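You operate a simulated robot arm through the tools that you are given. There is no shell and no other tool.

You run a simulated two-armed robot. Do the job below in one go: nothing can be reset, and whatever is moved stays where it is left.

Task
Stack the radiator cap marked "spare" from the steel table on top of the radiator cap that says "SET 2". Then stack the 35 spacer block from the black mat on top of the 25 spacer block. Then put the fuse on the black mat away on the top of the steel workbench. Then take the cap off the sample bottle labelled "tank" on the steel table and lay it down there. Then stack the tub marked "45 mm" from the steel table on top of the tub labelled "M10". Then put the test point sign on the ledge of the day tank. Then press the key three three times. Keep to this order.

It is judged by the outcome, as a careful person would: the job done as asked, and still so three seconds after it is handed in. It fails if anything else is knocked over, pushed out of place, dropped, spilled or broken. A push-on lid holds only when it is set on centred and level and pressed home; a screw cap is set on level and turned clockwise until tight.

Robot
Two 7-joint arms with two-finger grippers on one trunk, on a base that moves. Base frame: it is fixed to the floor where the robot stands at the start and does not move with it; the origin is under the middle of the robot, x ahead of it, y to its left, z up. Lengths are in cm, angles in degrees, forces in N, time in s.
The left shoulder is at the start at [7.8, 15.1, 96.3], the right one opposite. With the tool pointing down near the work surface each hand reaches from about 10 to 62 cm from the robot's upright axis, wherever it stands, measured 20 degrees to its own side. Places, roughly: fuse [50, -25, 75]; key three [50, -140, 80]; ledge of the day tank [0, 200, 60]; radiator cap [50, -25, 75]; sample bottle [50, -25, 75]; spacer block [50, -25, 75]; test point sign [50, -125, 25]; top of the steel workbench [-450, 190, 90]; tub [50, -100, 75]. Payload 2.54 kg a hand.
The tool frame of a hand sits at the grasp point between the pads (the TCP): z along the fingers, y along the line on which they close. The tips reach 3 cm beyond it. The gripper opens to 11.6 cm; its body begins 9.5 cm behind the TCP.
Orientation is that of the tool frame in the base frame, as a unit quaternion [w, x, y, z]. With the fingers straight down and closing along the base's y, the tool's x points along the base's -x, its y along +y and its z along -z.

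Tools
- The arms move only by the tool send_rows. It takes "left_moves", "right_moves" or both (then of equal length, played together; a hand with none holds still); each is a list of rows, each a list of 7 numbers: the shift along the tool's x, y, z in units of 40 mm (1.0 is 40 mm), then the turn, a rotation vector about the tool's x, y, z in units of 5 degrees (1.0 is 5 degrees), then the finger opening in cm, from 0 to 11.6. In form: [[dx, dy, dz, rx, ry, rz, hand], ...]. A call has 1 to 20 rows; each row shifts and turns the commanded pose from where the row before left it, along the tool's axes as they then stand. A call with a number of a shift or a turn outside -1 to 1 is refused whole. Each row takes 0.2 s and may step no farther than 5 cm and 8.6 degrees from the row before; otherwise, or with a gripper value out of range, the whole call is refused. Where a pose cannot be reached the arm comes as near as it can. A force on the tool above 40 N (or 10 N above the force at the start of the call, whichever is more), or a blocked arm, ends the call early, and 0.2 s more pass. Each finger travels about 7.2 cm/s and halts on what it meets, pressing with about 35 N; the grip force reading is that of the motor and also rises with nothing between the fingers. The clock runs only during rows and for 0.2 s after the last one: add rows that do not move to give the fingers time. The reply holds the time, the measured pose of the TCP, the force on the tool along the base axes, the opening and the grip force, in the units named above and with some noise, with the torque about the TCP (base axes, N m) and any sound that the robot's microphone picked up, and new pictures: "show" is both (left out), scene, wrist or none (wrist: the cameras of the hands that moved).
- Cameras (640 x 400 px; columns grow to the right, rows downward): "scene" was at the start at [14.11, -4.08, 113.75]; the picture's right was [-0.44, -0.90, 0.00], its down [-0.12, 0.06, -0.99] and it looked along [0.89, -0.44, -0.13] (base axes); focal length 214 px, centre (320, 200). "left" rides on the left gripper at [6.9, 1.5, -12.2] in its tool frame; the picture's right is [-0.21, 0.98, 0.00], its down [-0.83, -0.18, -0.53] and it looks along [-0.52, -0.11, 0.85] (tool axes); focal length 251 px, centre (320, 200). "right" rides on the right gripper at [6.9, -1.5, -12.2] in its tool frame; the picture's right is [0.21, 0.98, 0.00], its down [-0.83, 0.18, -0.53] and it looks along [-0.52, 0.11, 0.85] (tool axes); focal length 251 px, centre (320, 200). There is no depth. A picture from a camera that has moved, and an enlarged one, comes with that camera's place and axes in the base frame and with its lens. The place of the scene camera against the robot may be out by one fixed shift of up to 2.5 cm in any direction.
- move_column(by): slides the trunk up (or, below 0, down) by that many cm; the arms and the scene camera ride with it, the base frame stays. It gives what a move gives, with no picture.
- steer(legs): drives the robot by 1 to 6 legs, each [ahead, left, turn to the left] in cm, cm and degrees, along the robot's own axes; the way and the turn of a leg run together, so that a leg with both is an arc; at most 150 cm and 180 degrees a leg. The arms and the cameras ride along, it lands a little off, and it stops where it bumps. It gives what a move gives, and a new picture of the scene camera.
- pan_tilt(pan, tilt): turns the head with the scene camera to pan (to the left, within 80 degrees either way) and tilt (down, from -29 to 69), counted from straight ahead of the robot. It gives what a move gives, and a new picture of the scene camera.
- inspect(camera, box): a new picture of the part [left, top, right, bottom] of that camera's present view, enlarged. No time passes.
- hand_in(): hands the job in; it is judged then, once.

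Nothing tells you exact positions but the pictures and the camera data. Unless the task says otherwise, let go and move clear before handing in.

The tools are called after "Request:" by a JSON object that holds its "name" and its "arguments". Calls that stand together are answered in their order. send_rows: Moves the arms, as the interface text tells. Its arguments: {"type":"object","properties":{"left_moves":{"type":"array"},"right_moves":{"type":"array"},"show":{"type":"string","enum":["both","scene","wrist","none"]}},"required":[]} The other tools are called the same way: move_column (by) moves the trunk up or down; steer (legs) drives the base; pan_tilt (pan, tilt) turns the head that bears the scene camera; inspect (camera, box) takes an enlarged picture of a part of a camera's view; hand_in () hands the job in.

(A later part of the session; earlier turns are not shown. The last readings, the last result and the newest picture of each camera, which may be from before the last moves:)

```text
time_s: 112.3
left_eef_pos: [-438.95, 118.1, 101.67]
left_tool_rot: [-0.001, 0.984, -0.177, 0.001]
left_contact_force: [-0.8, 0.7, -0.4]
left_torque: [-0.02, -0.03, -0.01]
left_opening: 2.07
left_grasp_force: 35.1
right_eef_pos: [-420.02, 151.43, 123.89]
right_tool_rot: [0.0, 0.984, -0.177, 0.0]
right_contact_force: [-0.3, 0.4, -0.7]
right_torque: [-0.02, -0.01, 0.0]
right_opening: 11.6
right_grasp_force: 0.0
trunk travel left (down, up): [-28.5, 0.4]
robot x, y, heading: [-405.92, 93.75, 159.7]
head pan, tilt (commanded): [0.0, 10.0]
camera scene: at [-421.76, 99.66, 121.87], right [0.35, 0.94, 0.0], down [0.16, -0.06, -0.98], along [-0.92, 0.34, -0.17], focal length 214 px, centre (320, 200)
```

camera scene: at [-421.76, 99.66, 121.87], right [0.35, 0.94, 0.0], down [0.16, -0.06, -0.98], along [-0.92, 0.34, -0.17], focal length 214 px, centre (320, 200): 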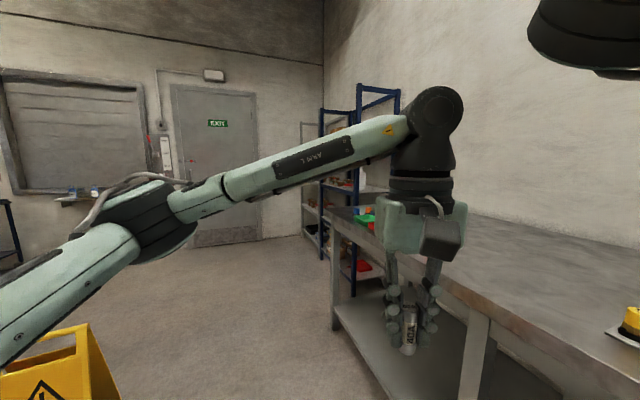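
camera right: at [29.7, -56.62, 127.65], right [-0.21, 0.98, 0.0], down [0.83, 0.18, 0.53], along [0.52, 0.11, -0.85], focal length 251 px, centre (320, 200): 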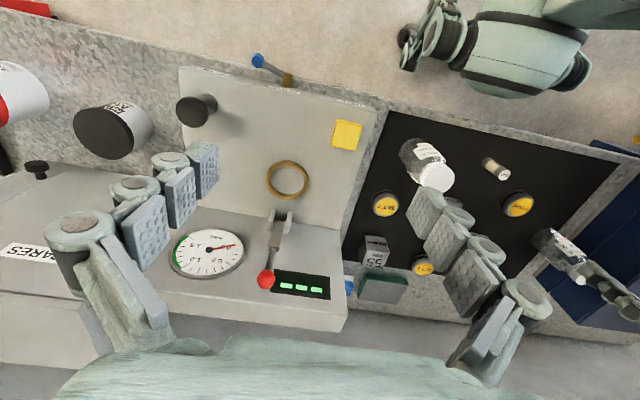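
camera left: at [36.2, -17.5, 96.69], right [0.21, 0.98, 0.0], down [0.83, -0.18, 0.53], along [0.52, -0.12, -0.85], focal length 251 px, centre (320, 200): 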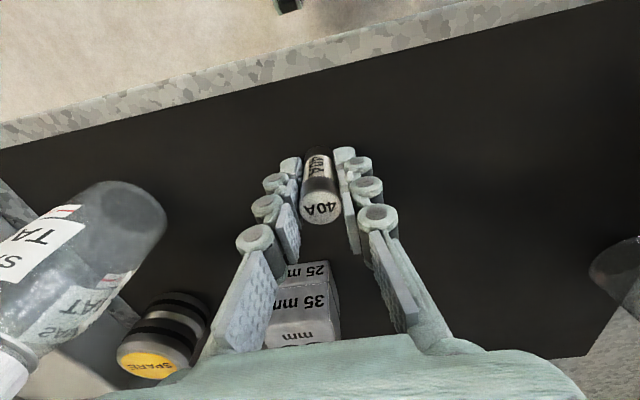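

Request:
{"name": "steer", "arguments": {"legs": [[0, 0, -69.5]]}}

Request:
{"name": "pan_tilt", "arguments": {"pan": 0, "tilt": 30}}

```text
time_s: 115.9
left_eef_pos: [-393.83, 133.28, 101.54]
left_tool_rot: [0.001, -0.699, 0.715, 0.0]
left_contact_force: [-0.3, 0.2, -0.4]
left_torque: [0.01, 0.05, 0.03]
left_opening: 2.05
left_grasp_force: 34.7
right_eef_pos: [-356.12, 126.42, 123.88]
right_tool_rot: [0.001, -0.699, 0.715, 0.0]
right_contact_force: [-0.3, 0.3, 0.0]
right_torque: [0.0, -0.01, 0.01]
right_opening: 11.6
right_grasp_force: 0.1
trunk travel left (down, up): [-28.5, 0.4]
robot x, y, heading: [-405.51, 94.45, 88.7]
head pan, tilt (commanded): [0.0, 10.0]
camera scene: at [-406.25, 110.13, 121.88], right [1.0, -0.02, 0.0], down [0.0, -0.17, -0.98], along [0.02, 0.98, -0.17], focal length 214 px, centre (320, 200)
```

scene: 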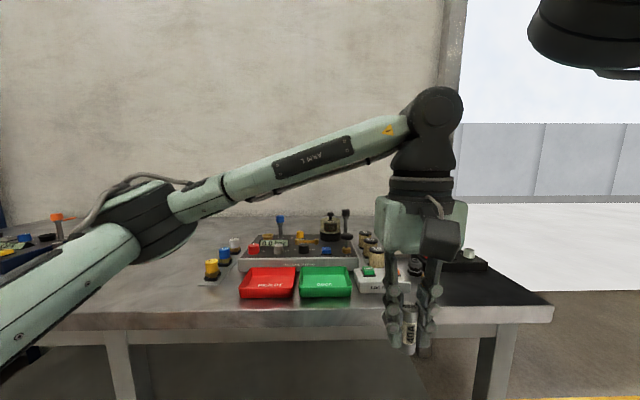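

```text
time_s: 116.7
left_eef_pos: [-393.87, 133.31, 101.57]
left_tool_rot: [0.0, -0.699, 0.715, -0.001]
left_contact_force: [0.5, 0.6, -0.7]
left_torque: [0.01, -0.03, 0.0]
left_opening: 2.03
left_grasp_force: 35.3
right_eef_pos: [-356.07, 126.39, 124.05]
right_tool_rot: [0.0, -0.699, 0.715, 0.0]
right_contact_force: [-0.2, 0.7, 0.4]
right_torque: [0.0, -0.01, 0.03]
right_opening: 11.58
right_grasp_force: 0.1
trunk travel left (down, up): [-28.5, 0.4]
robot x, y, heading: [-405.67, 94.19, 88.9]
head pan, tilt (commanded): [0.0, 30.0]
camera scene: at [-406.27, 109.88, 118.65], right [1.0, -0.02, 0.0], down [-0.01, -0.5, -0.87], along [0.02, 0.87, -0.5], focal length 214 px, centre (320, 200)
```

scene: 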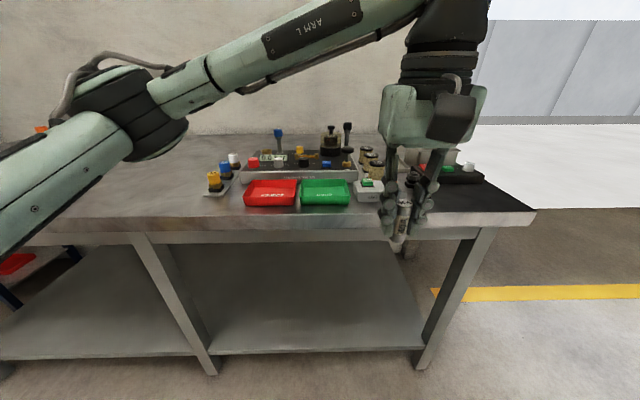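

I'm in front of the workbench; the left part of its top looks free. I'll shift left along it for a clear view.

Request:
{"name": "steer", "arguments": {"legs": [[0, 55, 1]]}}

```text
time_s: 122.5
left_eef_pos: [-449.85, 134.44, 101.57]
left_tool_rot: [0.001, -0.702, 0.712, 0.0]
left_contact_force: [-0.8, 0.1, 0.2]
left_torque: [-0.01, -0.01, -0.02]
left_opening: 2.04
left_grasp_force: 35.0
right_eef_pos: [-412.1, 127.88, 123.97]
right_tool_rot: [0.0, -0.702, 0.712, 0.001]
right_contact_force: [-0.5, -0.1, -0.2]
right_torque: [0.01, -0.01, -0.03]
right_opening: 11.61
right_grasp_force: 0.0
trunk travel left (down, up): [-28.5, 0.4]
robot x, y, heading: [-461.4, 95.14, 89.1]
head pan, tilt (commanded): [0.0, 30.0]
camera scene: at [-462.12, 110.94, 118.64], right [1.0, -0.01, 0.0], down [-0.01, -0.5, -0.87], along [0.01, 0.87, -0.5], focal length 214 px, centre (320, 200)
```

scene: 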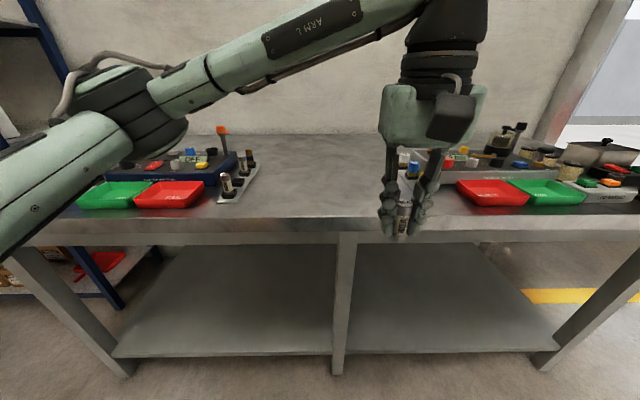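

There's a wide free stretch in the middle of the bench top. I'll move ahead 12 cm and then extend the hand to place the fuse about 12 cm in from the edge.

Request:
{"name": "steer", "arguments": {"legs": [[12, 0, 0]]}}

Request:
{"name": "send_rows", "arguments": {"left_moves": [[-0.8, 0.3, 0, 0, 0, 0, 1.5], [-0.8, 0.4, 0, 0, 0, 0, 1.5], [-0.8, 0.4, 0, 0, 0, 0, 1.5], [-0.8, 0.4, 0, 0, 0, 0, 1.5], [-0.8, 0.2, 0, 0, 0, 0, 1.5]]}}

```text
time_s: 123.8
left_eef_pos: [-449.63, 146.57, 101.65]
left_tool_rot: [-0.001, -0.702, 0.712, 0.0]
left_contact_force: [-0.9, 0.8, -0.4]
left_torque: [-0.02, 0.03, 0.0]
left_opening: 2.05
left_grasp_force: 34.8
right_eef_pos: [-411.93, 139.87, 123.93]
right_tool_rot: [-0.001, -0.701, 0.713, -0.001]
right_contact_force: [0.6, 1.2, -0.4]
right_torque: [-0.05, 0.03, -0.02]
right_opening: 11.61
right_grasp_force: 0.2
trunk travel left (down, up): [-28.5, 0.4]
robot x, y, heading: [-461.16, 107.1, 88.8]
head pan, tilt (commanded): [0.0, 30.0]
camera scene: at [-461.92, 123.0, 118.63], right [1.0, -0.01, 0.0], down [-0.01, -0.5, -0.87], along [0.01, 0.87, -0.5], focal length 214 px, centre (320, 200)
```

scene: 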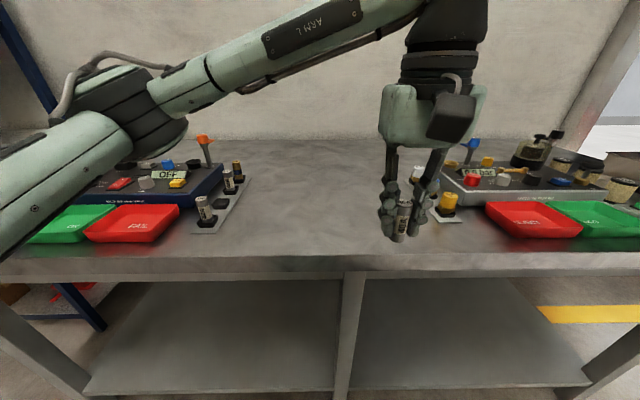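

```text
time_s: 125.0
left_eef_pos: [-456.12, 162.67, 101.34]
left_tool_rot: [0.0, -0.701, 0.713, -0.001]
left_contact_force: [0.8, 1.2, -0.6]
left_torque: [0.0, -0.03, -0.01]
left_opening: 2.06
left_grasp_force: 35.5
right_eef_pos: [-411.71, 139.89, 124.0]
right_tool_rot: [0.0, -0.702, 0.712, 0.0]
right_contact_force: [-0.6, -0.2, 0.2]
right_torque: [-0.03, 0.0, 0.01]
right_opening: 11.62
right_grasp_force: 0.0
trunk travel left (down, up): [-28.5, 0.4]
robot x, y, heading: [-460.96, 107.2, 89.3]
head pan, tilt (commanded): [0.0, 30.0]
camera scene: at [-461.92, 122.95, 118.64], right [1.0, -0.01, 0.0], down [-0.01, -0.5, -0.87], along [0.01, 0.87, -0.5], focal length 214 px, centre (320, 200)
camera left: at [-457.7, 155.71, 113.69], right [-0.97, 0.23, 0.0], down [0.19, 0.82, 0.53], along [0.12, 0.52, -0.85], focal length 251 px, centre (320, 200)
```

scene: 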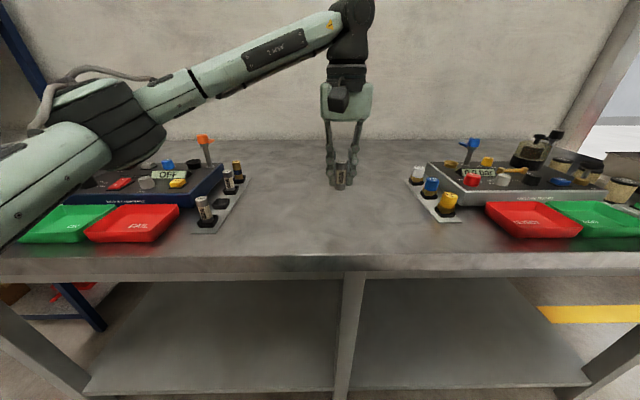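
left: 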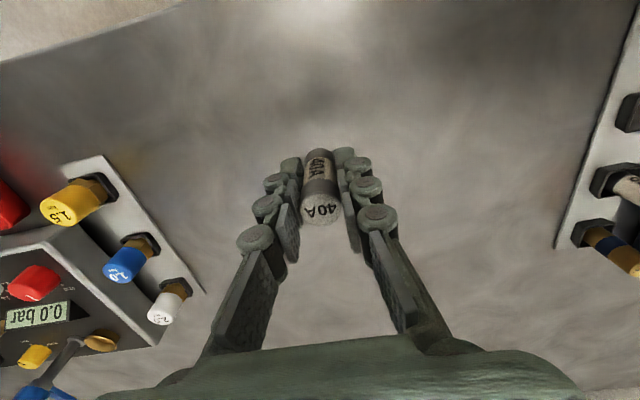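

The area is free. I'll lower stepwise, checking force.

Request:
{"name": "send_rows", "arguments": {"left_moves": [[0, 0, 0.3, 0, 0, 0, 1.5], [0, 0, 0.3, 0, 0, 0, 1.5], [0, 0, 0, 0, 0, 0, 1.5]], "show": "wrist"}}

```text
time_s: 125.8
left_eef_pos: [-456.4, 162.5, 99.23]
left_tool_rot: [0.002, -0.702, 0.712, 0.0]
left_contact_force: [-0.6, 0.5, -0.3]
left_torque: [0.02, -0.01, -0.03]
left_opening: 2.06
left_grasp_force: 35.3
right_eef_pos: [-411.88, 139.82, 123.97]
right_tool_rot: [0.001, -0.702, 0.712, 0.0]
right_contact_force: [0.1, 0.2, 0.8]
right_torque: [0.0, 0.02, 0.0]
right_opening: 11.6
right_grasp_force: 0.0
trunk travel left (down, up): [-28.5, 0.4]
robot x, y, heading: [-461.23, 107.15, 89.1]
head pan, tilt (commanded): [0.0, 30.0]
camera left: at [-457.88, 155.63, 111.57], right [-0.97, 0.23, 0.0], down [0.19, 0.82, 0.53], along [0.12, 0.52, -0.84], focal length 251 px, centre (320, 200)
```

left: 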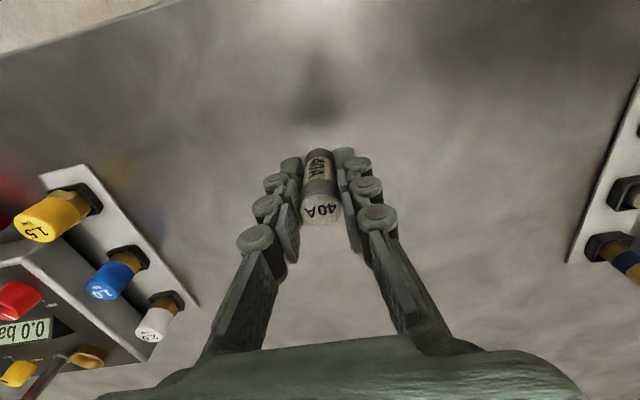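

The bench surface works out near z≈90, so contact should come at TCP ≈94.2.

Request:
{"name": "send_rows", "arguments": {"left_moves": [[0, 0, 0.4, 0, 0, 0, 1.5], [0, 0, 0.4, 0, 0, 0, 1.5], [0, 0, 0.15, 0, 0, 0, 1.5], [0, 0, 0, 0, 0, 0, 1.5]], "show": "wrist"}}

Request:
{"name": "send_rows", "arguments": {"left_moves": [[0, 0, 0.05, 0, 0, 0, 1.5], [0, 0, 0, 0, 0, 0, 1.5]], "show": "none"}}

Request:
{"name": "send_rows", "arguments": {"left_moves": [[0, 0, 0.05, 0, 0, 0, 1.5], [0, 0, 0, 0, 0, 0, 1.5]], "show": "none"}}

```text
time_s: 126.8
left_eef_pos: [-456.25, 162.6, 95.43]
left_tool_rot: [0.001, -0.702, 0.713, -0.001]
left_contact_force: [0.2, -0.7, -1.2]
left_torque: [-0.01, 0.02, -0.03]
left_opening: 2.02
left_grasp_force: 34.7
right_eef_pos: [-411.89, 139.85, 123.98]
right_tool_rot: [0.0, -0.702, 0.712, 0.0]
right_contact_force: [0.2, 0.5, -0.4]
right_torque: [0.01, 0.0, -0.01]
right_opening: 11.62
right_grasp_force: 0.1
trunk travel left (down, up): [-28.5, 0.4]
robot x, y, heading: [-461.34, 107.39, 89.0]
head pan, tilt (commanded): [0.0, 30.0]
camera left: at [-457.86, 155.61, 107.72], right [-0.97, 0.23, 0.0], down [0.19, 0.82, 0.53], along [0.12, 0.52, -0.85], focal length 251 px, centre (320, 200)
```

left: 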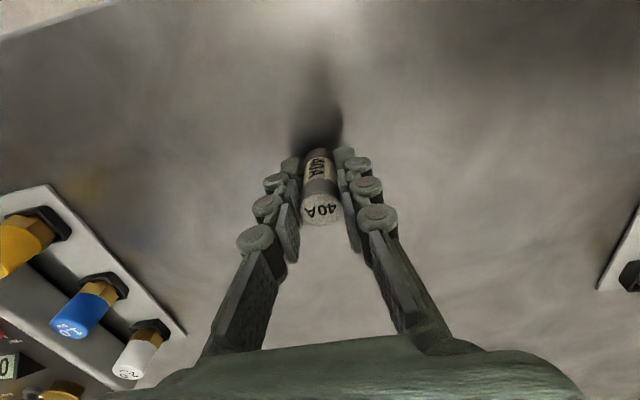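

```text
time_s: 127.4
left_eef_pos: [-456.25, 162.58, 95.15]
left_tool_rot: [0.0, -0.702, 0.712, 0.0]
left_contact_force: [0.4, -0.5, -1.1]
left_torque: [-0.03, -0.01, 0.02]
left_opening: 2.04
left_grasp_force: 35.2
right_eef_pos: [-411.88, 139.77, 123.88]
right_tool_rot: [0.0, -0.702, 0.712, -0.001]
right_contact_force: [0.1, 0.4, 0.6]
right_torque: [0.02, 0.02, -0.03]
right_opening: 11.61
right_grasp_force: 0.0
trunk travel left (down, up): [-28.5, 0.4]
robot x, y, heading: [-461.12, 107.2, 89.0]
head pan, tilt (commanded): [0.0, 30.0]
```

```text
time_s: 128.0
left_eef_pos: [-456.29, 162.5, 94.97]
left_tool_rot: [0.001, -0.703, 0.712, 0.0]
left_contact_force: [-0.8, -0.2, -0.1]
left_torque: [-0.01, 0.03, 0.02]
left_opening: 2.02
left_grasp_force: 35.0
right_eef_pos: [-411.94, 139.8, 123.96]
right_tool_rot: [0.0, -0.701, 0.713, 0.001]
right_contact_force: [-0.1, 0.6, 0.6]
right_torque: [0.04, -0.01, -0.01]
right_opening: 11.62
right_grasp_force: 0.1
trunk travel left (down, up): [-28.5, 0.4]
robot x, y, heading: [-461.17, 107.3, 89.1]
head pan, tilt (commanded): [0.0, 30.0]
```

Request:
{"name": "send_rows", "arguments": {"left_moves": [[0, 0, 0.06, 0, 0, 0, 1.5], [0, 0, 0, 0, 0, 0, 1.5]], "show": "none"}}

Request:
{"name": "send_rows", "arguments": {"left_moves": [[0, 0, 0.05, 0, 0, 0, 1.5], [0, 0, 0, 0, 0, 0, 1.5]], "show": "none"}}

Request:
{"name": "send_rows", "arguments": {"left_moves": [[0, 0, 0.05, 0, 0, 0, 1.5], [0, 0, 0, 0, 0, 0, 1.5]], "show": "none"}}

```text
time_s: 128.6
left_eef_pos: [-456.18, 162.43, 94.8]
left_tool_rot: [0.0, -0.702, 0.712, 0.0]
left_contact_force: [0.2, 0.5, -0.6]
left_torque: [0.02, 0.03, 0.02]
left_opening: 2.05
left_grasp_force: 35.3
right_eef_pos: [-411.95, 139.82, 124.01]
right_tool_rot: [0.0, -0.702, 0.712, 0.0]
right_contact_force: [-0.6, 0.0, 0.6]
right_torque: [-0.01, -0.01, -0.03]
right_opening: 11.59
right_grasp_force: 0.0
trunk travel left (down, up): [-28.5, 0.4]
robot x, y, heading: [-461.15, 107.02, 89.1]
head pan, tilt (commanded): [0.0, 30.0]
```

```text
time_s: 129.2
left_eef_pos: [-456.14, 162.42, 94.61]
left_tool_rot: [0.0, -0.702, 0.712, 0.0]
left_contact_force: [0.1, -0.3, -0.7]
left_torque: [0.02, -0.01, -0.01]
left_opening: 2.04
left_grasp_force: 35.1
right_eef_pos: [-411.79, 139.81, 123.99]
right_tool_rot: [0.0, -0.702, 0.712, 0.0]
right_contact_force: [-0.3, -0.3, 0.8]
right_torque: [0.02, 0.02, 0.03]
right_opening: 11.61
right_grasp_force: 0.1
trunk travel left (down, up): [-28.5, 0.4]
robot x, y, heading: [-461.01, 107.03, 89.1]
head pan, tilt (commanded): [0.0, 30.0]
```

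```text
time_s: 129.8
left_eef_pos: [-456.32, 162.48, 94.33]
left_tool_rot: [0.0, -0.702, 0.712, 0.0]
left_contact_force: [-0.3, 0.1, -0.4]
left_torque: [0.02, 0.03, 0.03]
left_opening: 2.04
left_grasp_force: 34.7
right_eef_pos: [-411.87, 139.72, 123.98]
right_tool_rot: [0.001, -0.701, 0.713, -0.001]
right_contact_force: [0.4, 0.0, -0.3]
right_torque: [0.0, 0.0, 0.02]
right_opening: 11.58
right_grasp_force: 0.1
trunk travel left (down, up): [-28.5, 0.4]
robot x, y, heading: [-461.27, 107.01, 89.2]
head pan, tilt (commanded): [0.0, 30.0]
```

Request:
{"name": "send_rows", "arguments": {"left_moves": [[0, 0, 0.05, 0, 0, 0, 1.5], [0, 0, 0, 0, 0, 0, 1.5]], "show": "none"}}

Request:
{"name": "inspect", "arguments": {"camera": "scene", "box": [300, 150, 390, 220]}}

```text
time_s: 130.4
left_eef_pos: [-456.24, 162.46, 94.25]
left_tool_rot: [0.001, -0.702, 0.712, -0.001]
left_contact_force: [-1.0, -0.6, -0.2]
left_torque: [-0.03, 0.01, -0.01]
left_opening: 2.04
left_grasp_force: 35.2
right_eef_pos: [-411.86, 139.71, 124.04]
right_tool_rot: [0.0, -0.702, 0.713, 0.0]
right_contact_force: [-0.1, 0.3, 0.1]
right_torque: [0.02, 0.01, 0.02]
right_opening: 11.58
right_grasp_force: 0.1
trunk travel left (down, up): [-28.5, 0.4]
robot x, y, heading: [-461.26, 106.84, 89.2]
head pan, tilt (commanded): [0.0, 30.0]
```

```text
5.71 times, centred on (345, 185) of scene
camera zoom: at [-461.92, 122.92, 118.64], right [1.0, -0.01, 0.0], down [-0.01, -0.5, -0.87], along [0.01, 0.87, -0.5], focal length 1226 px, centre (177, 286)
```

zoom: 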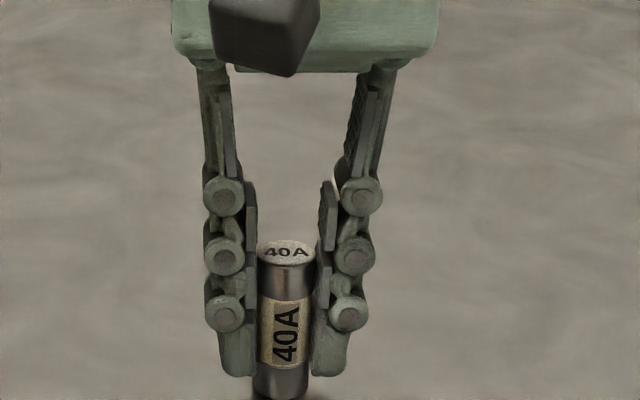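

Request:
{"name": "send_rows", "arguments": {"left_moves": [[0, 0, 0.05, 0, 0, 0, 1.5], [0, 0, 0, 0, 0, 0, 1.5]], "show": "none"}}

Request:
{"name": "send_rows", "arguments": {"left_moves": [[0, 0, 0.05, 0, 0, 0, 1.5], [0, 0, 0, 0, 0, 0, 1.5]], "show": "none"}}

Request:
{"name": "inspect", "arguments": {"camera": "scene", "box": [310, 160, 370, 220]}}

```text
time_s: 131.0
left_eef_pos: [-456.25, 162.35, 94.01]
left_tool_rot: [0.001, -0.702, 0.712, -0.001]
left_contact_force: [-0.3, 0.2, 2.2]
left_torque: [-0.01, 0.01, 0.0]
left_opening: 2.04
left_grasp_force: 34.8
right_eef_pos: [-411.82, 139.89, 124.04]
right_tool_rot: [0.0, -0.702, 0.712, -0.001]
right_contact_force: [0.1, -0.7, 1.0]
right_torque: [-0.04, 0.03, 0.04]
right_opening: 11.6
right_grasp_force: 0.1
trunk travel left (down, up): [-28.5, 0.4]
robot x, y, heading: [-461.16, 107.31, 89.1]
head pan, tilt (commanded): [0.0, 30.0]
```

```text
time_s: 131.6
left_eef_pos: [-456.4, 162.44, 94.03]
left_tool_rot: [0.003, -0.702, 0.712, 0.0]
left_contact_force: [-0.3, 1.8, 16.3]
left_torque: [0.09, 0.03, -0.01]
left_opening: 2.05
left_grasp_force: 35.2
right_eef_pos: [-411.96, 139.69, 124.08]
right_tool_rot: [0.0, -0.702, 0.712, 0.0]
right_contact_force: [-0.1, -1.2, 0.0]
right_torque: [0.03, 0.0, -0.01]
right_opening: 11.6
right_grasp_force: 0.0
trunk travel left (down, up): [-28.5, 0.4]
robot x, y, heading: [-461.33, 106.86, 89.0]
head pan, tilt (commanded): [0.0, 30.0]
```

```text
6.67 times, centred on (340, 190) of scene
camera zoom: at [-461.94, 122.81, 118.69], right [1.0, -0.01, 0.0], down [-0.01, -0.5, -0.87], along [0.01, 0.87, -0.5], focal length 1430 px, centre (187, 267)
```

zoom: 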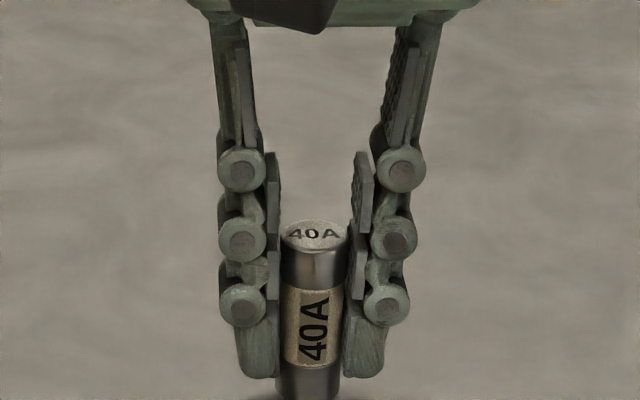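

Contact. Relieving the press and opening slowly.

Request:
{"name": "send_rows", "arguments": {"left_moves": [[0, 0, -0.05, 0, 0, 0, 1.5], [0, 0, 0, 0, 0, 0, 1.5]], "show": "none"}}

Request:
{"name": "send_rows", "arguments": {"left_moves": [[0, 0, 0, 0, 0, 0, 2.3], [0, 0, 0, 0, 0, 0, 2.8], [0, 0, 0, 0, 0, 0, 3.6], [0, 0, 0, 0, 0, 0, 4.6], [0, 0, 0, 0, 0, 0, 5.0], [0, 0, 0, 0, 0, 0, 5.0]]}}

Request:
{"name": "inspect", "arguments": {"camera": "scene", "box": [310, 160, 370, 220]}}

```text
time_s: 132.2
left_eef_pos: [-456.22, 162.56, 94.01]
left_tool_rot: [0.001, -0.702, 0.712, 0.0]
left_contact_force: [3.7, 0.9, 7.9]
left_torque: [0.07, -0.11, -0.03]
left_opening: 2.03
left_grasp_force: 35.1
right_eef_pos: [-411.72, 139.72, 123.99]
right_tool_rot: [0.0, -0.701, 0.713, 0.0]
right_contact_force: [-0.2, -0.5, 0.6]
right_torque: [-0.04, 0.0, 0.02]
right_opening: 11.59
right_grasp_force: 0.0
trunk travel left (down, up): [-28.5, 0.4]
robot x, y, heading: [-461.06, 107.01, 89.1]
head pan, tilt (commanded): [0.0, 30.0]
```

```text
time_s: 133.6
left_eef_pos: [-456.32, 162.45, 93.99]
left_tool_rot: [0.001, -0.702, 0.712, -0.001]
left_contact_force: [0.5, -0.2, 0.1]
left_torque: [0.0, -0.01, 0.0]
left_opening: 5.02
left_grasp_force: 0.0
right_eef_pos: [-411.87, 139.73, 124.07]
right_tool_rot: [0.0, -0.701, 0.713, 0.001]
right_contact_force: [-0.3, 0.7, 0.7]
right_torque: [-0.01, -0.01, 0.02]
right_opening: 11.62
right_grasp_force: 0.0
trunk travel left (down, up): [-28.5, 0.4]
robot x, y, heading: [-461.01, 107.29, 88.9]
head pan, tilt (commanded): [0.0, 30.0]
camera scene: at [-461.92, 122.92, 118.64], right [1.0, -0.01, 0.0], down [-0.01, -0.5, -0.87], along [0.01, 0.87, -0.5], focal length 214 px, centre (320, 200)
camera left: at [-457.9, 155.59, 106.38], right [-0.97, 0.23, 0.0], down [0.19, 0.82, 0.53], along [0.12, 0.52, -0.84], focal length 251 px, centre (320, 200)
```

scene: 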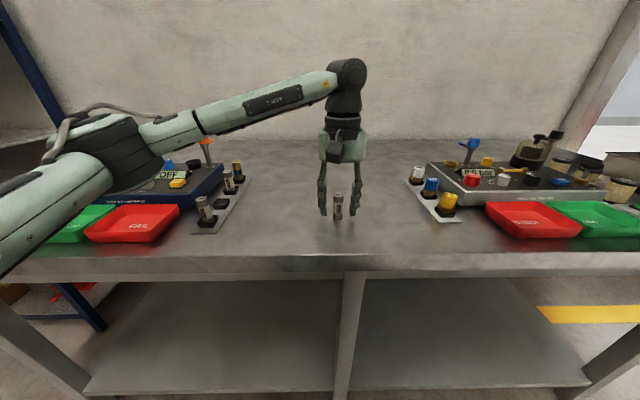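
left: 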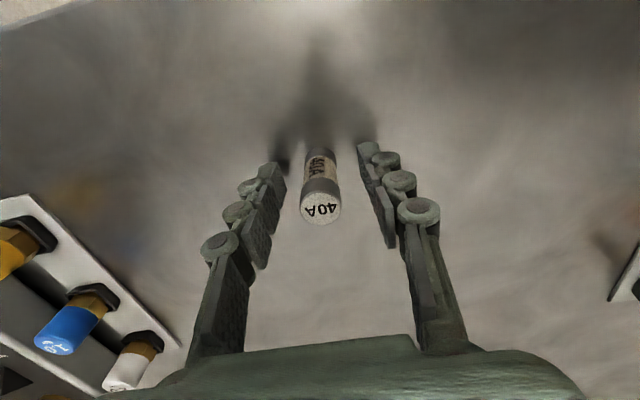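

```text
6.67 times, centred on (340, 190) of scene
camera zoom: at [-461.92, 122.92, 118.64], right [1.0, -0.01, 0.0], down [-0.01, -0.5, -0.87], along [0.01, 0.87, -0.5], focal length 1430 px, centre (187, 267)
```

zoom: 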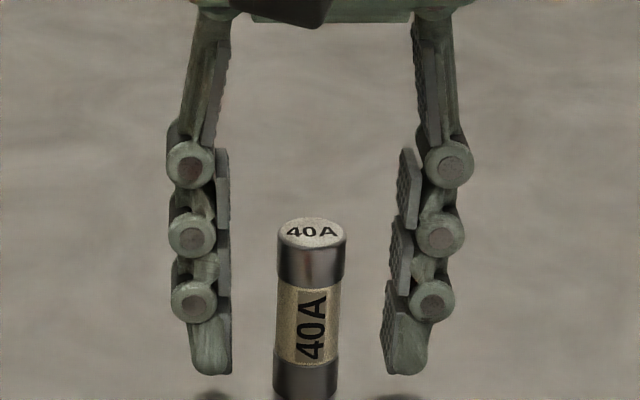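

The fuse stands on its own. Lifting clear, retracting, then driving back to the steel table.

Request:
{"name": "send_rows", "arguments": {"left_moves": [[0, 0, -0.5, 0, 0, 0, 5.0], [0, 0, -0.8, 0, 0, 0, 5.0], [0, 0, -0.9, 0, 0, 0, 5.0], [0, 0, -0.9, 0, 0, 0, 6.0], [0.8, -0.2, 0, 0, 0, 0, 8.0], [0.9, -0.3, 0, 0, 0, 0, 8.0], [0.9, -0.4, 0, 0, 0, 0, 8.0], [0.9, -0.4, 0, 0, 0, 0, 8.0], [0.7, -0.3, 0, 0, 0, 0, 8.0]], "show": "scene"}}

Request:
{"name": "steer", "arguments": {"legs": [[-25, 0, 0], [0, 0, -104.5], [140, 0, 0], [140, 0, 0], [90, 0, 0], [0, 0, 15.4]]}}

```text
time_s: 135.6
left_eef_pos: [-450.03, 145.51, 106.2]
left_tool_rot: [0.0, -0.703, 0.712, 0.0]
left_contact_force: [-0.2, 0.0, 0.6]
left_torque: [0.01, 0.02, -0.02]
left_opening: 8.02
left_grasp_force: 0.1
right_eef_pos: [-411.9, 139.81, 124.0]
right_tool_rot: [0.0, -0.701, 0.713, -0.001]
right_contact_force: [-0.2, -0.2, -0.2]
right_torque: [0.04, 0.02, 0.03]
right_opening: 11.6
right_grasp_force: 0.1
trunk travel left (down, up): [-28.5, 0.4]
robot x, y, heading: [-461.68, 107.05, 89.4]
head pan, tilt (commanded): [0.0, 30.0]
camera scene: at [-461.9, 122.89, 118.65], right [1.0, -0.01, 0.0], down [-0.01, -0.5, -0.87], along [0.01, 0.87, -0.5], focal length 214 px, centre (320, 200)
```

scene: 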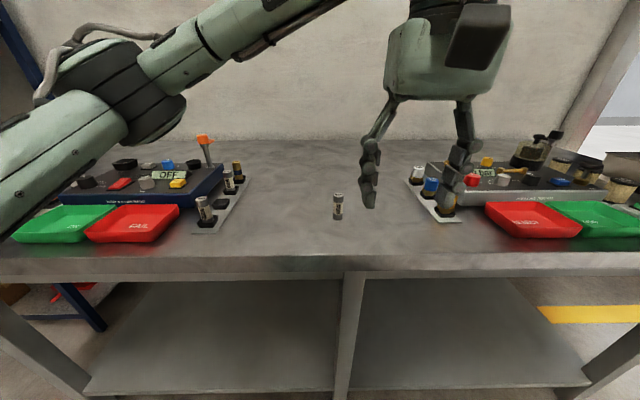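

```text
time_s: 160.0
left_eef_pos: [-78.68, -37.47, 106.05]
left_tool_rot: [-0.001, 0.039, 0.999, 0.0]
left_contact_force: [-0.3, 0.3, -0.2]
left_torque: [0.02, 0.02, 0.01]
left_opening: 8.01
left_grasp_force: 0.1
right_eef_pos: [-87.0, -75.01, 124.03]
right_tool_rot: [0.001, 0.039, 0.999, 0.0]
right_contact_force: [-0.2, -0.3, 0.6]
right_torque: [0.01, 0.05, 0.01]
right_opening: 11.6
right_grasp_force: 0.1
trunk travel left (down, up): [-28.5, 0.4]
robot x, y, heading: [-116.2, -23.64, -4.5]
head pan, tilt (commanded): [0.0, 30.0]
camera scene: at [-101.75, -25.07, 118.64], right [-0.08, -1.0, 0.0], down [-0.5, 0.04, -0.87], along [0.86, -0.07, -0.5], focal length 214 px, centre (320, 200)
```

scene: 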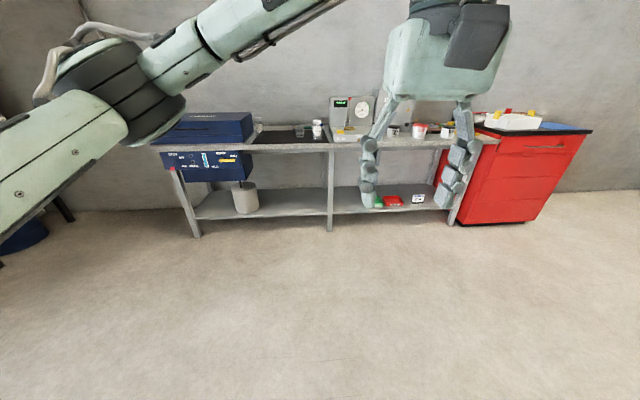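

The fuse is left standing on the workbench. Next is the TANK bottle; I'll straighten up and return to the steel table.

Request:
{"name": "steer", "arguments": {"legs": [[0, 0, 4.5], [85, 0, 0]]}}

```text
time_s: 165.0
left_eef_pos: [7.55, -37.31, 106.15]
left_tool_rot: [0.0, 0.018, 1.0, 0.0]
left_contact_force: [0.0, 0.4, -0.4]
left_torque: [-0.03, -0.01, -0.01]
left_opening: 8.03
left_grasp_force: 0.1
right_eef_pos: [0.81, -75.35, 123.99]
right_tool_rot: [0.001, 0.018, 1.0, 0.001]
right_contact_force: [1.2, 0.3, -0.1]
right_torque: [-0.03, -0.01, 0.02]
right_opening: 11.63
right_grasp_force: 0.1
trunk travel left (down, up): [-28.5, 0.4]
robot x, y, heading: [-30.93, -25.18, -2.3]
head pan, tilt (commanded): [0.0, 30.0]
camera scene: at [-15.97, -25.96, 118.64], right [-0.04, -1.0, 0.0], down [-0.5, 0.02, -0.87], along [0.87, -0.03, -0.5], focal length 214 px, centre (320, 200)
```

scene: 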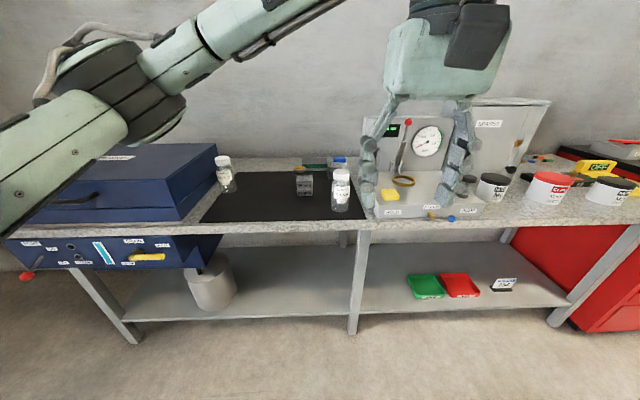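

Request:
{"name": "steer", "arguments": {"legs": [[0, 0, 2.3], [25, 0, 0]]}}

Request:
{"name": "inspect", "arguments": {"camera": "scene", "box": [260, 150, 460, 300]}}

```text
time_s: 167.2
left_eef_pos: [33.31, -35.86, 106.16]
left_tool_rot: [0.0, -0.001, 1.0, 0.0]
left_contact_force: [-0.5, -0.1, 0.8]
left_torque: [0.04, 0.05, 0.04]
left_opening: 8.01
left_grasp_force: 0.0
right_eef_pos: [28.12, -74.15, 124.0]
right_tool_rot: [0.001, -0.001, 1.0, 0.001]
right_contact_force: [0.9, -0.5, -0.7]
right_torque: [-0.01, 0.02, 0.01]
right_opening: 11.62
right_grasp_force: 0.1
trunk travel left (down, up): [-28.5, 0.4]
robot x, y, heading: [-5.31, -25.33, 0.2]
head pan, tilt (commanded): [0.0, 30.0]
camera scene: at [9.45, -25.31, 118.63], right [0.0, -1.0, 0.0], down [-0.5, 0.0, -0.87], along [0.87, 0.0, -0.5], focal length 214 px, centre (320, 200)
```

scene: 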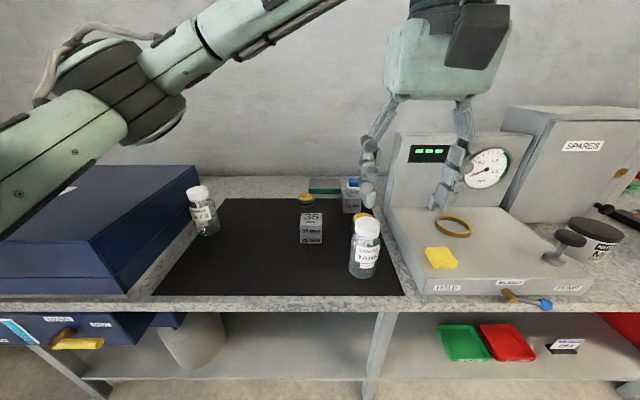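

```text
2.67 times, centred on (360, 225) of scene
camera zoom: at [9.45, -25.31, 118.63], right [0.0, -1.0, 0.0], down [-0.5, 0.0, -0.87], along [0.87, 0.0, -0.5], focal length 572 px, centre (213, 133)
```

zoom: 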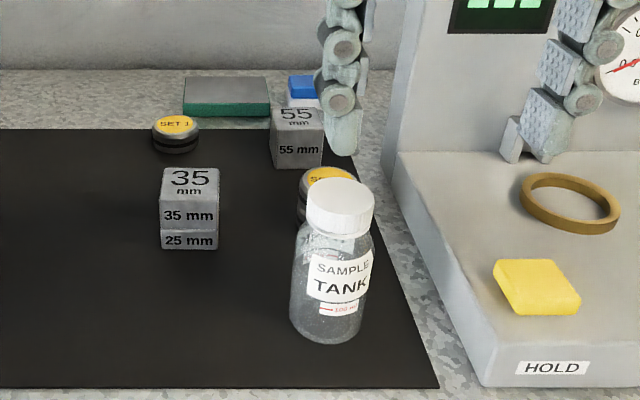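

Everything on the mat is still in place. I'll bring the left hand over the TANK bottle and look at its cap closely.

Request:
{"name": "send_rows", "arguments": {"left_moves": [[-0.85, 0.1, 0, 0, 0, 0, 8.5], [-0.85, 0.1, 0, 0, 0, 0, 8.5], [-0.85, 0.05, 0, 0, 0, 0, 8.5]]}}

Request:
{"name": "inspect", "arguments": {"camera": "left", "box": [240, 70, 400, 190]}}

```text
time_s: 168.0
left_eef_pos: [43.8, -34.93, 106.1]
left_tool_rot: [0.0, 0.0, 1.0, 0.0]
left_contact_force: [-0.4, 0.5, 0.4]
left_torque: [-0.02, 0.0, 0.05]
left_opening: 8.52
left_grasp_force: 0.0
right_eef_pos: [28.12, -74.07, 123.97]
right_tool_rot: [0.0, 0.0, 1.0, -0.001]
right_contact_force: [0.1, 0.4, 0.2]
right_torque: [0.04, 0.03, 0.01]
right_opening: 11.59
right_grasp_force: 0.1
trunk travel left (down, up): [-28.5, 0.4]
robot x, y, heading: [-5.34, -25.31, 0.0]
head pan, tilt (commanded): [0.0, 30.0]
camera scene: at [9.42, -25.32, 118.64], right [0.0, -1.0, 0.0], down [-0.5, 0.0, -0.87], along [0.87, 0.0, -0.5], focal length 214 px, centre (320, 200)
camera left: at [36.83, -33.42, 118.47], right [0.21, 0.98, 0.0], down [0.83, -0.18, 0.53], along [0.52, -0.12, -0.85], focal length 251 px, centre (320, 200)
```

scene: 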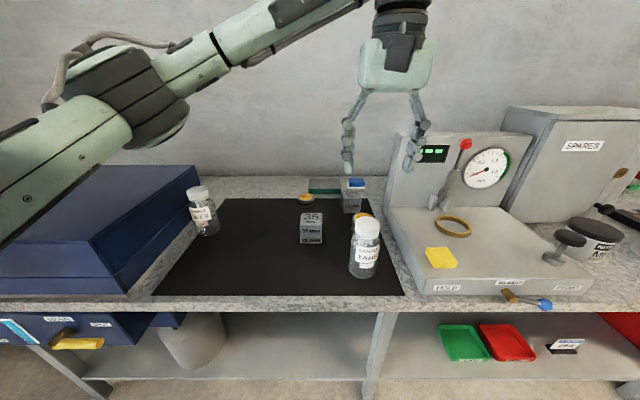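
left: 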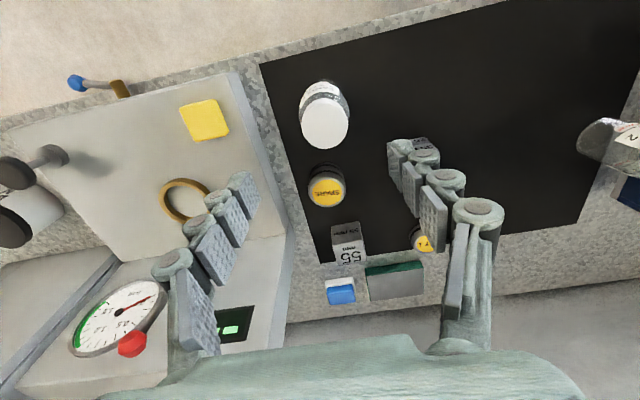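

```text
3.33 times, centred on (320, 130) of left
camera zoom: at [36.83, -33.42, 118.47], right [0.21, 0.98, 0.0], down [0.83, -0.18, 0.53], along [0.52, -0.12, -0.85], focal length 838 px, centre (320, 433)
```

zoom: 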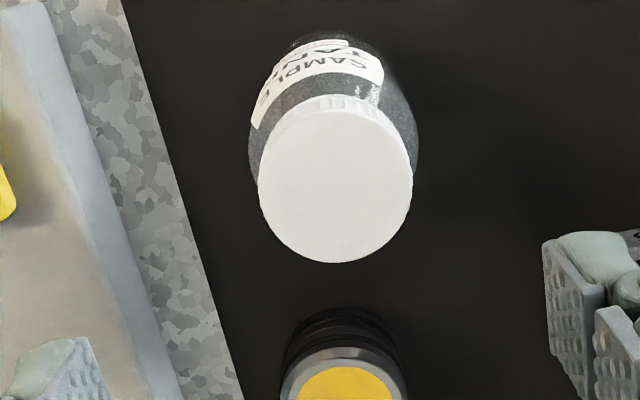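

The TANK bottle has a ribbed screw cap, centre about [44.25,-34.5], 4.9 cm wide. I'll lower to look closer and centre precisely.

Request:
{"name": "send_rows", "arguments": {"left_moves": [[-0.11, 0.11, 0.6, 0, 0, 0, 8.0], [0, 0, 0.7, 0, 0, 0, 8.0], [0, 0, 0.7, 0, 0, 0, 8.0], [0, 0, 0, 0, 0, 0, 8.0]]}}

Request:
{"name": "inspect", "arguments": {"camera": "left", "box": [240, 90, 400, 210]}}

Request:
{"name": "inspect", "arguments": {"camera": "scene", "box": [320, 170, 420, 290]}}

```text
time_s: 169.0
left_eef_pos: [44.11, -34.42, 98.08]
left_tool_rot: [0.001, -0.001, 1.0, -0.001]
left_contact_force: [-0.6, -0.2, -0.1]
left_torque: [0.04, -0.04, 0.01]
left_opening: 8.0
left_grasp_force: 0.1
right_eef_pos: [27.89, -74.14, 124.0]
right_tool_rot: [0.0, 0.0, 1.0, 0.0]
right_contact_force: [0.3, 0.1, 0.3]
right_torque: [-0.02, 0.0, 0.0]
right_opening: 11.6
right_grasp_force: 0.1
trunk travel left (down, up): [-28.5, 0.4]
robot x, y, heading: [-5.47, -25.62, -0.3]
head pan, tilt (commanded): [0.0, 30.0]
camera scene: at [9.38, -25.31, 118.65], right [0.0, -1.0, 0.0], down [-0.5, 0.0, -0.87], along [0.87, 0.0, -0.5], focal length 214 px, centre (320, 200)
camera left: at [37.15, -32.87, 110.42], right [0.21, 0.98, 0.0], down [0.83, -0.18, 0.54], along [0.52, -0.12, -0.84], focal length 251 px, centre (320, 200)
```

scene: 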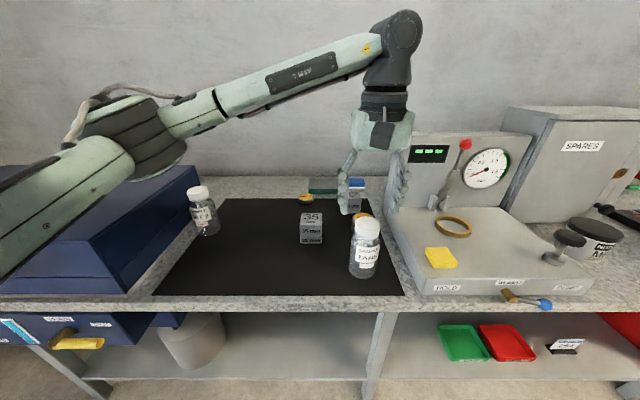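
left: 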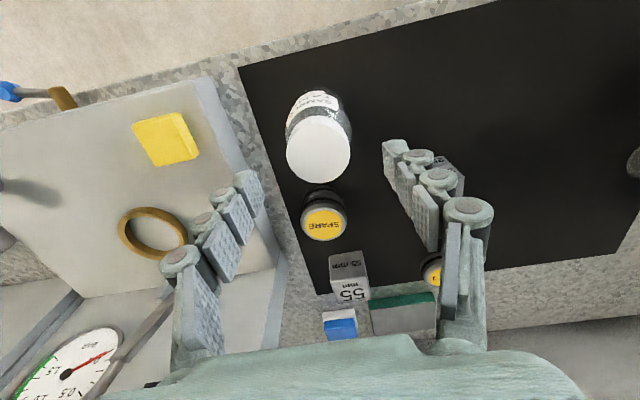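

```text
3.33 times, centred on (320, 150) of left
camera zoom: at [37.15, -32.87, 110.42], right [0.21, 0.98, 0.0], down [0.83, -0.18, 0.54], along [0.52, -0.12, -0.84], focal length 838 px, centre (320, 367)
```

zoom: 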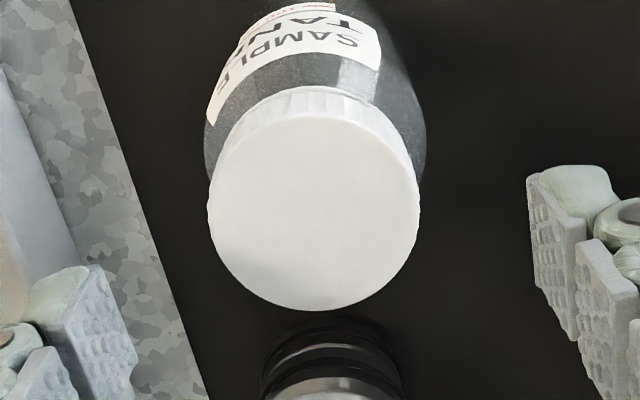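

```text
3.33 times, centred on (370, 230) of scene
camera zoom: at [9.38, -25.31, 118.65], right [0.0, -1.0, 0.0], down [-0.5, 0.0, -0.87], along [0.87, 0.0, -0.5], focal length 715 px, centre (153, 100)
```

zoom: 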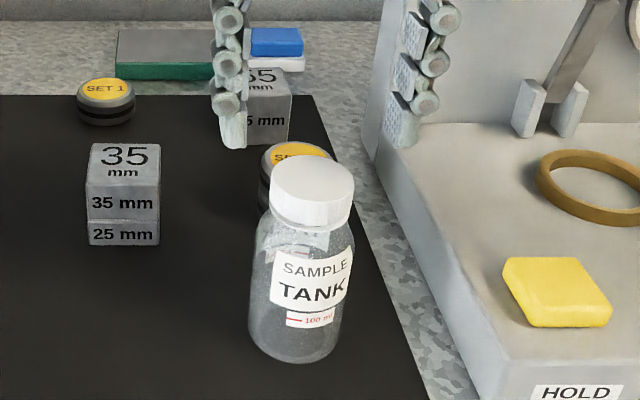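

The cap centre is at about [44.1,-34.5], top z≈92. I'll pre-rotate the hand clockwise so there is a long counter-clockwise stroke available.

Request:
{"name": "send_rows", "arguments": {"left_moves": [[0, 0, 0, 0, 0, 1, 8.0], [0, 0, 0, 0, 0, 1, 8.0], [0, 0, 0, 0, 0, 1, 8.0], [0, 0, 0, 0, 0, 1, 8.0], [0, 0, 0, 0, 0, 1, 8.0], [0, 0, 0, 0, 0, 1, 8.0], [0, 0, 0, 0, 0, 1, 8.0], [0, 0, 0, 0, 0, 1, 8.0], [0, 0, 0, 0, 0, 1, 8.0], [0, 0, 0, 0, 0, 1, 8.0], [0, 0, 0, 0, 0, 1, 8.0], [0, 0, 0, 0, 0, 1, 8.0], [0, 0, 0, 0, 0, 1, 8.0], [0, 0, 0, 0, 0, 1, 8.0], [0, 0, 0, 0, 0, 1, 8.0], [0, 0, 0, 0, 0, 1, 8.0], [0, 0, 0, 0, 0, 1, 8.0], [0, 0, 0, 0, 0, 1, 8.0]]}}

```text
time_s: 172.8
left_eef_pos: [43.52, -34.37, 98.07]
left_tool_rot: [0.001, 0.607, 0.795, 0.0]
left_contact_force: [0.6, 0.3, 0.4]
left_torque: [0.02, 0.01, -0.01]
left_opening: 8.03
left_grasp_force: 0.0
left hand out of reach, approached as far as the arm can: row 15, 16, 17, 18
right_eef_pos: [28.06, -74.09, 123.94]
right_tool_rot: [-0.001, 0.0, 1.0, 0.0]
right_contact_force: [0.1, -0.1, -0.8]
right_torque: [0.0, 0.0, -0.04]
right_opening: 11.58
right_grasp_force: 0.0
trunk travel left (down, up): [-28.5, 0.4]
robot x, y, heading: [-5.52, -25.24, 0.2]
head pan, tilt (commanded): [0.0, 30.0]
camera scene: at [9.39, -25.3, 118.65], right [0.0, -1.0, 0.0], down [-0.5, 0.0, -0.87], along [0.87, 0.0, -0.5], focal length 214 px, centre (320, 200)
camera left: at [43.16, -27.33, 110.42], right [1.0, 0.05, 0.0], down [0.04, -0.84, 0.54], along [0.03, -0.53, -0.84], focal length 251 px, centre (320, 200)
```

scene: 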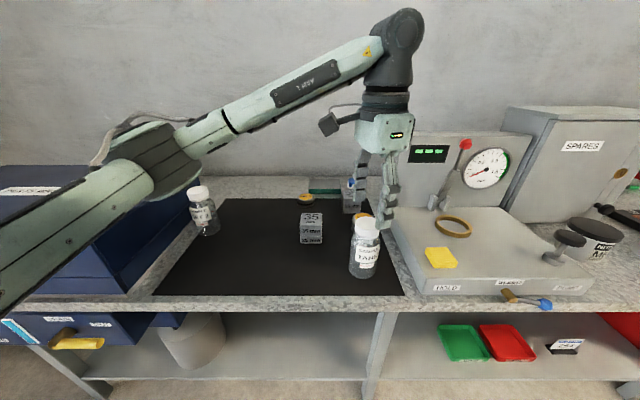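
left: 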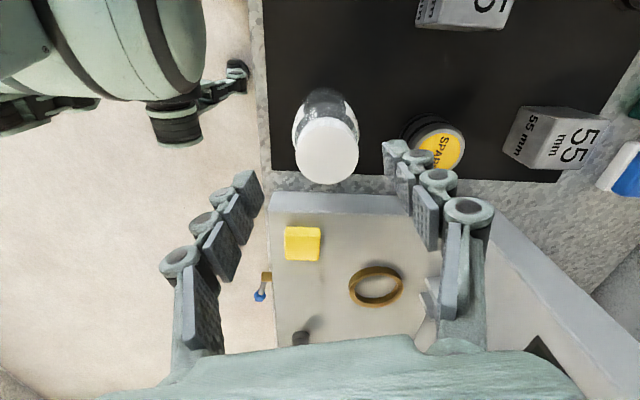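

Clockwise limit is about 75°. I'll back off 10°, recentre over the cap and check.

Request:
{"name": "send_rows", "arguments": {"left_moves": [[-0.05, 0.14, 0, 0, 0, 0, 8.0], [0, 0, 0, 0, 0, -1, 8.0], [0, 0, 0, 0, 0, -1, 8.0], [0, 0, 0, 0, 0, 0, 8.0]], "show": "none"}}

Request:
{"name": "inspect", "arguments": {"camera": "left", "box": [240, 90, 400, 210]}}

```text
time_s: 173.8
left_eef_pos: [43.49, -34.42, 98.07]
left_tool_rot: [0.002, 0.535, 0.845, 0.001]
left_contact_force: [0.0, -0.1, -0.7]
left_torque: [-0.03, 0.0, 0.01]
left_opening: 8.05
left_grasp_force: 0.1
left hand out of reach, approached as far as the arm can: row 1
right_eef_pos: [27.98, -74.01, 123.9]
right_tool_rot: [0.0, -0.001, 1.0, 0.0]
right_contact_force: [0.1, -1.2, -0.2]
right_torque: [0.0, -0.03, 0.03]
right_opening: 11.59
right_grasp_force: 0.1
trunk travel left (down, up): [-28.5, 0.4]
robot x, y, heading: [-5.03, -25.48, 0.0]
head pan, tilt (commanded): [0.0, 30.0]
```

```text
3.33 times, centred on (320, 150) of left
camera zoom: at [41.96, -27.52, 110.4], right [0.97, 0.23, 0.0], down [0.19, -0.82, 0.54], along [0.12, -0.52, -0.84], focal length 838 px, centre (320, 367)
```

zoom: 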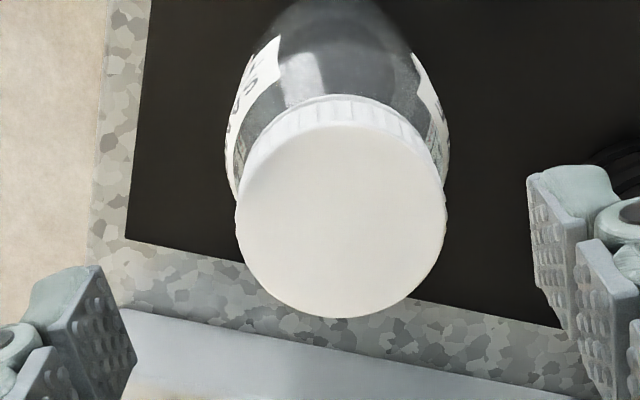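

Request:
{"name": "send_rows", "arguments": {"left_moves": [[-0.079, 0.115, 0.3, 0, 0, 0, 7.5], [0, 0, 0.5, 0, 0, 0, 7.5], [0, 0, 0.4, 0, 0, 0, 7.5], [0, 0, 0, 0, 0, 0, 7.5]]}}

Request:
{"name": "inspect", "arguments": {"camera": "left", "box": [240, 110, 400, 230]}}

Request:
{"name": "inspect", "arguments": {"camera": "scene", "box": [320, 170, 420, 290]}}

```text
time_s: 174.8
left_eef_pos: [44.01, -34.55, 93.21]
left_tool_rot: [0.001, 0.534, 0.846, 0.001]
left_contact_force: [0.6, 0.4, -0.4]
left_torque: [0.0, 0.0, 0.02]
left_opening: 7.51
left_grasp_force: 0.0
right_eef_pos: [28.04, -74.12, 124.07]
right_tool_rot: [-0.001, 0.0, 1.0, -0.001]
right_contact_force: [0.4, -0.4, 0.3]
right_torque: [0.0, -0.03, 0.0]
right_opening: 11.6
right_grasp_force: 0.0
trunk travel left (down, up): [-28.5, 0.4]
robot x, y, heading: [-5.47, -25.23, 0.4]
head pan, tilt (commanded): [0.0, 30.0]
camera scene: at [9.38, -25.31, 118.65], right [0.0, -1.0, 0.0], down [-0.5, 0.0, -0.87], along [0.87, 0.0, -0.5], focal length 214 px, centre (320, 200)
camera left: at [42.46, -27.71, 105.57], right [0.97, 0.22, 0.0], down [0.19, -0.82, 0.54], along [0.12, -0.52, -0.84], focal length 251 px, centre (320, 200)
```

scene: 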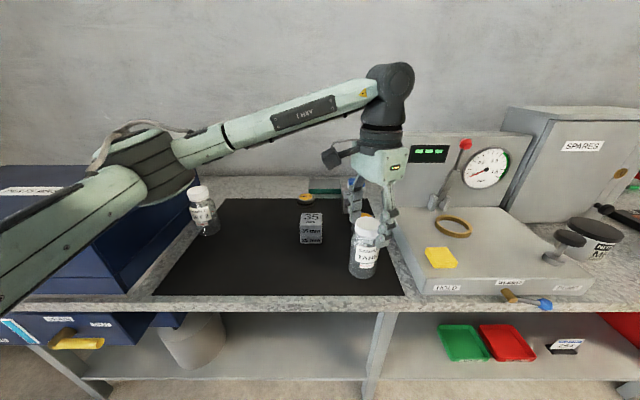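
left: 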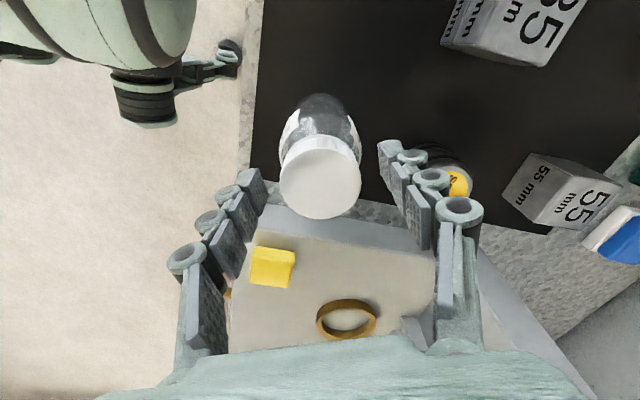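

```text
3.33 times, centred on (320, 170) of left
camera zoom: at [42.46, -27.71, 105.57], right [0.97, 0.22, 0.0], down [0.19, -0.82, 0.54], along [0.12, -0.52, -0.84], focal length 838 px, centre (320, 300)
```

zoom: 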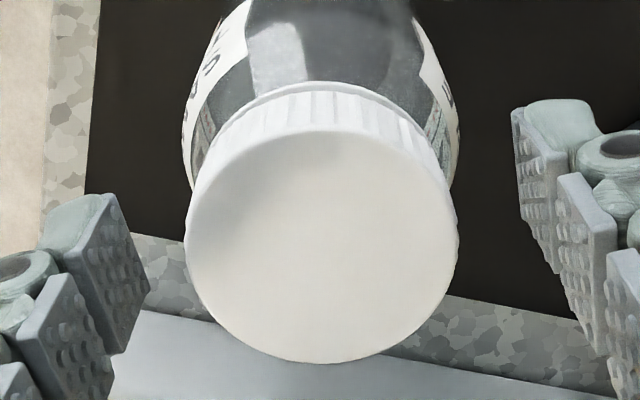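

```text
3.33 times, centred on (370, 230) of scene
camera zoom: at [9.38, -25.31, 118.65], right [0.0, -1.0, 0.0], down [-0.5, 0.0, -0.87], along [0.87, 0.0, -0.5], focal length 715 px, centre (153, 100)
```

zoom: 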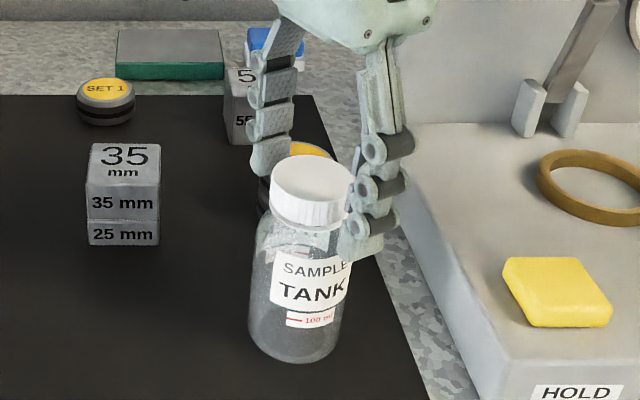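

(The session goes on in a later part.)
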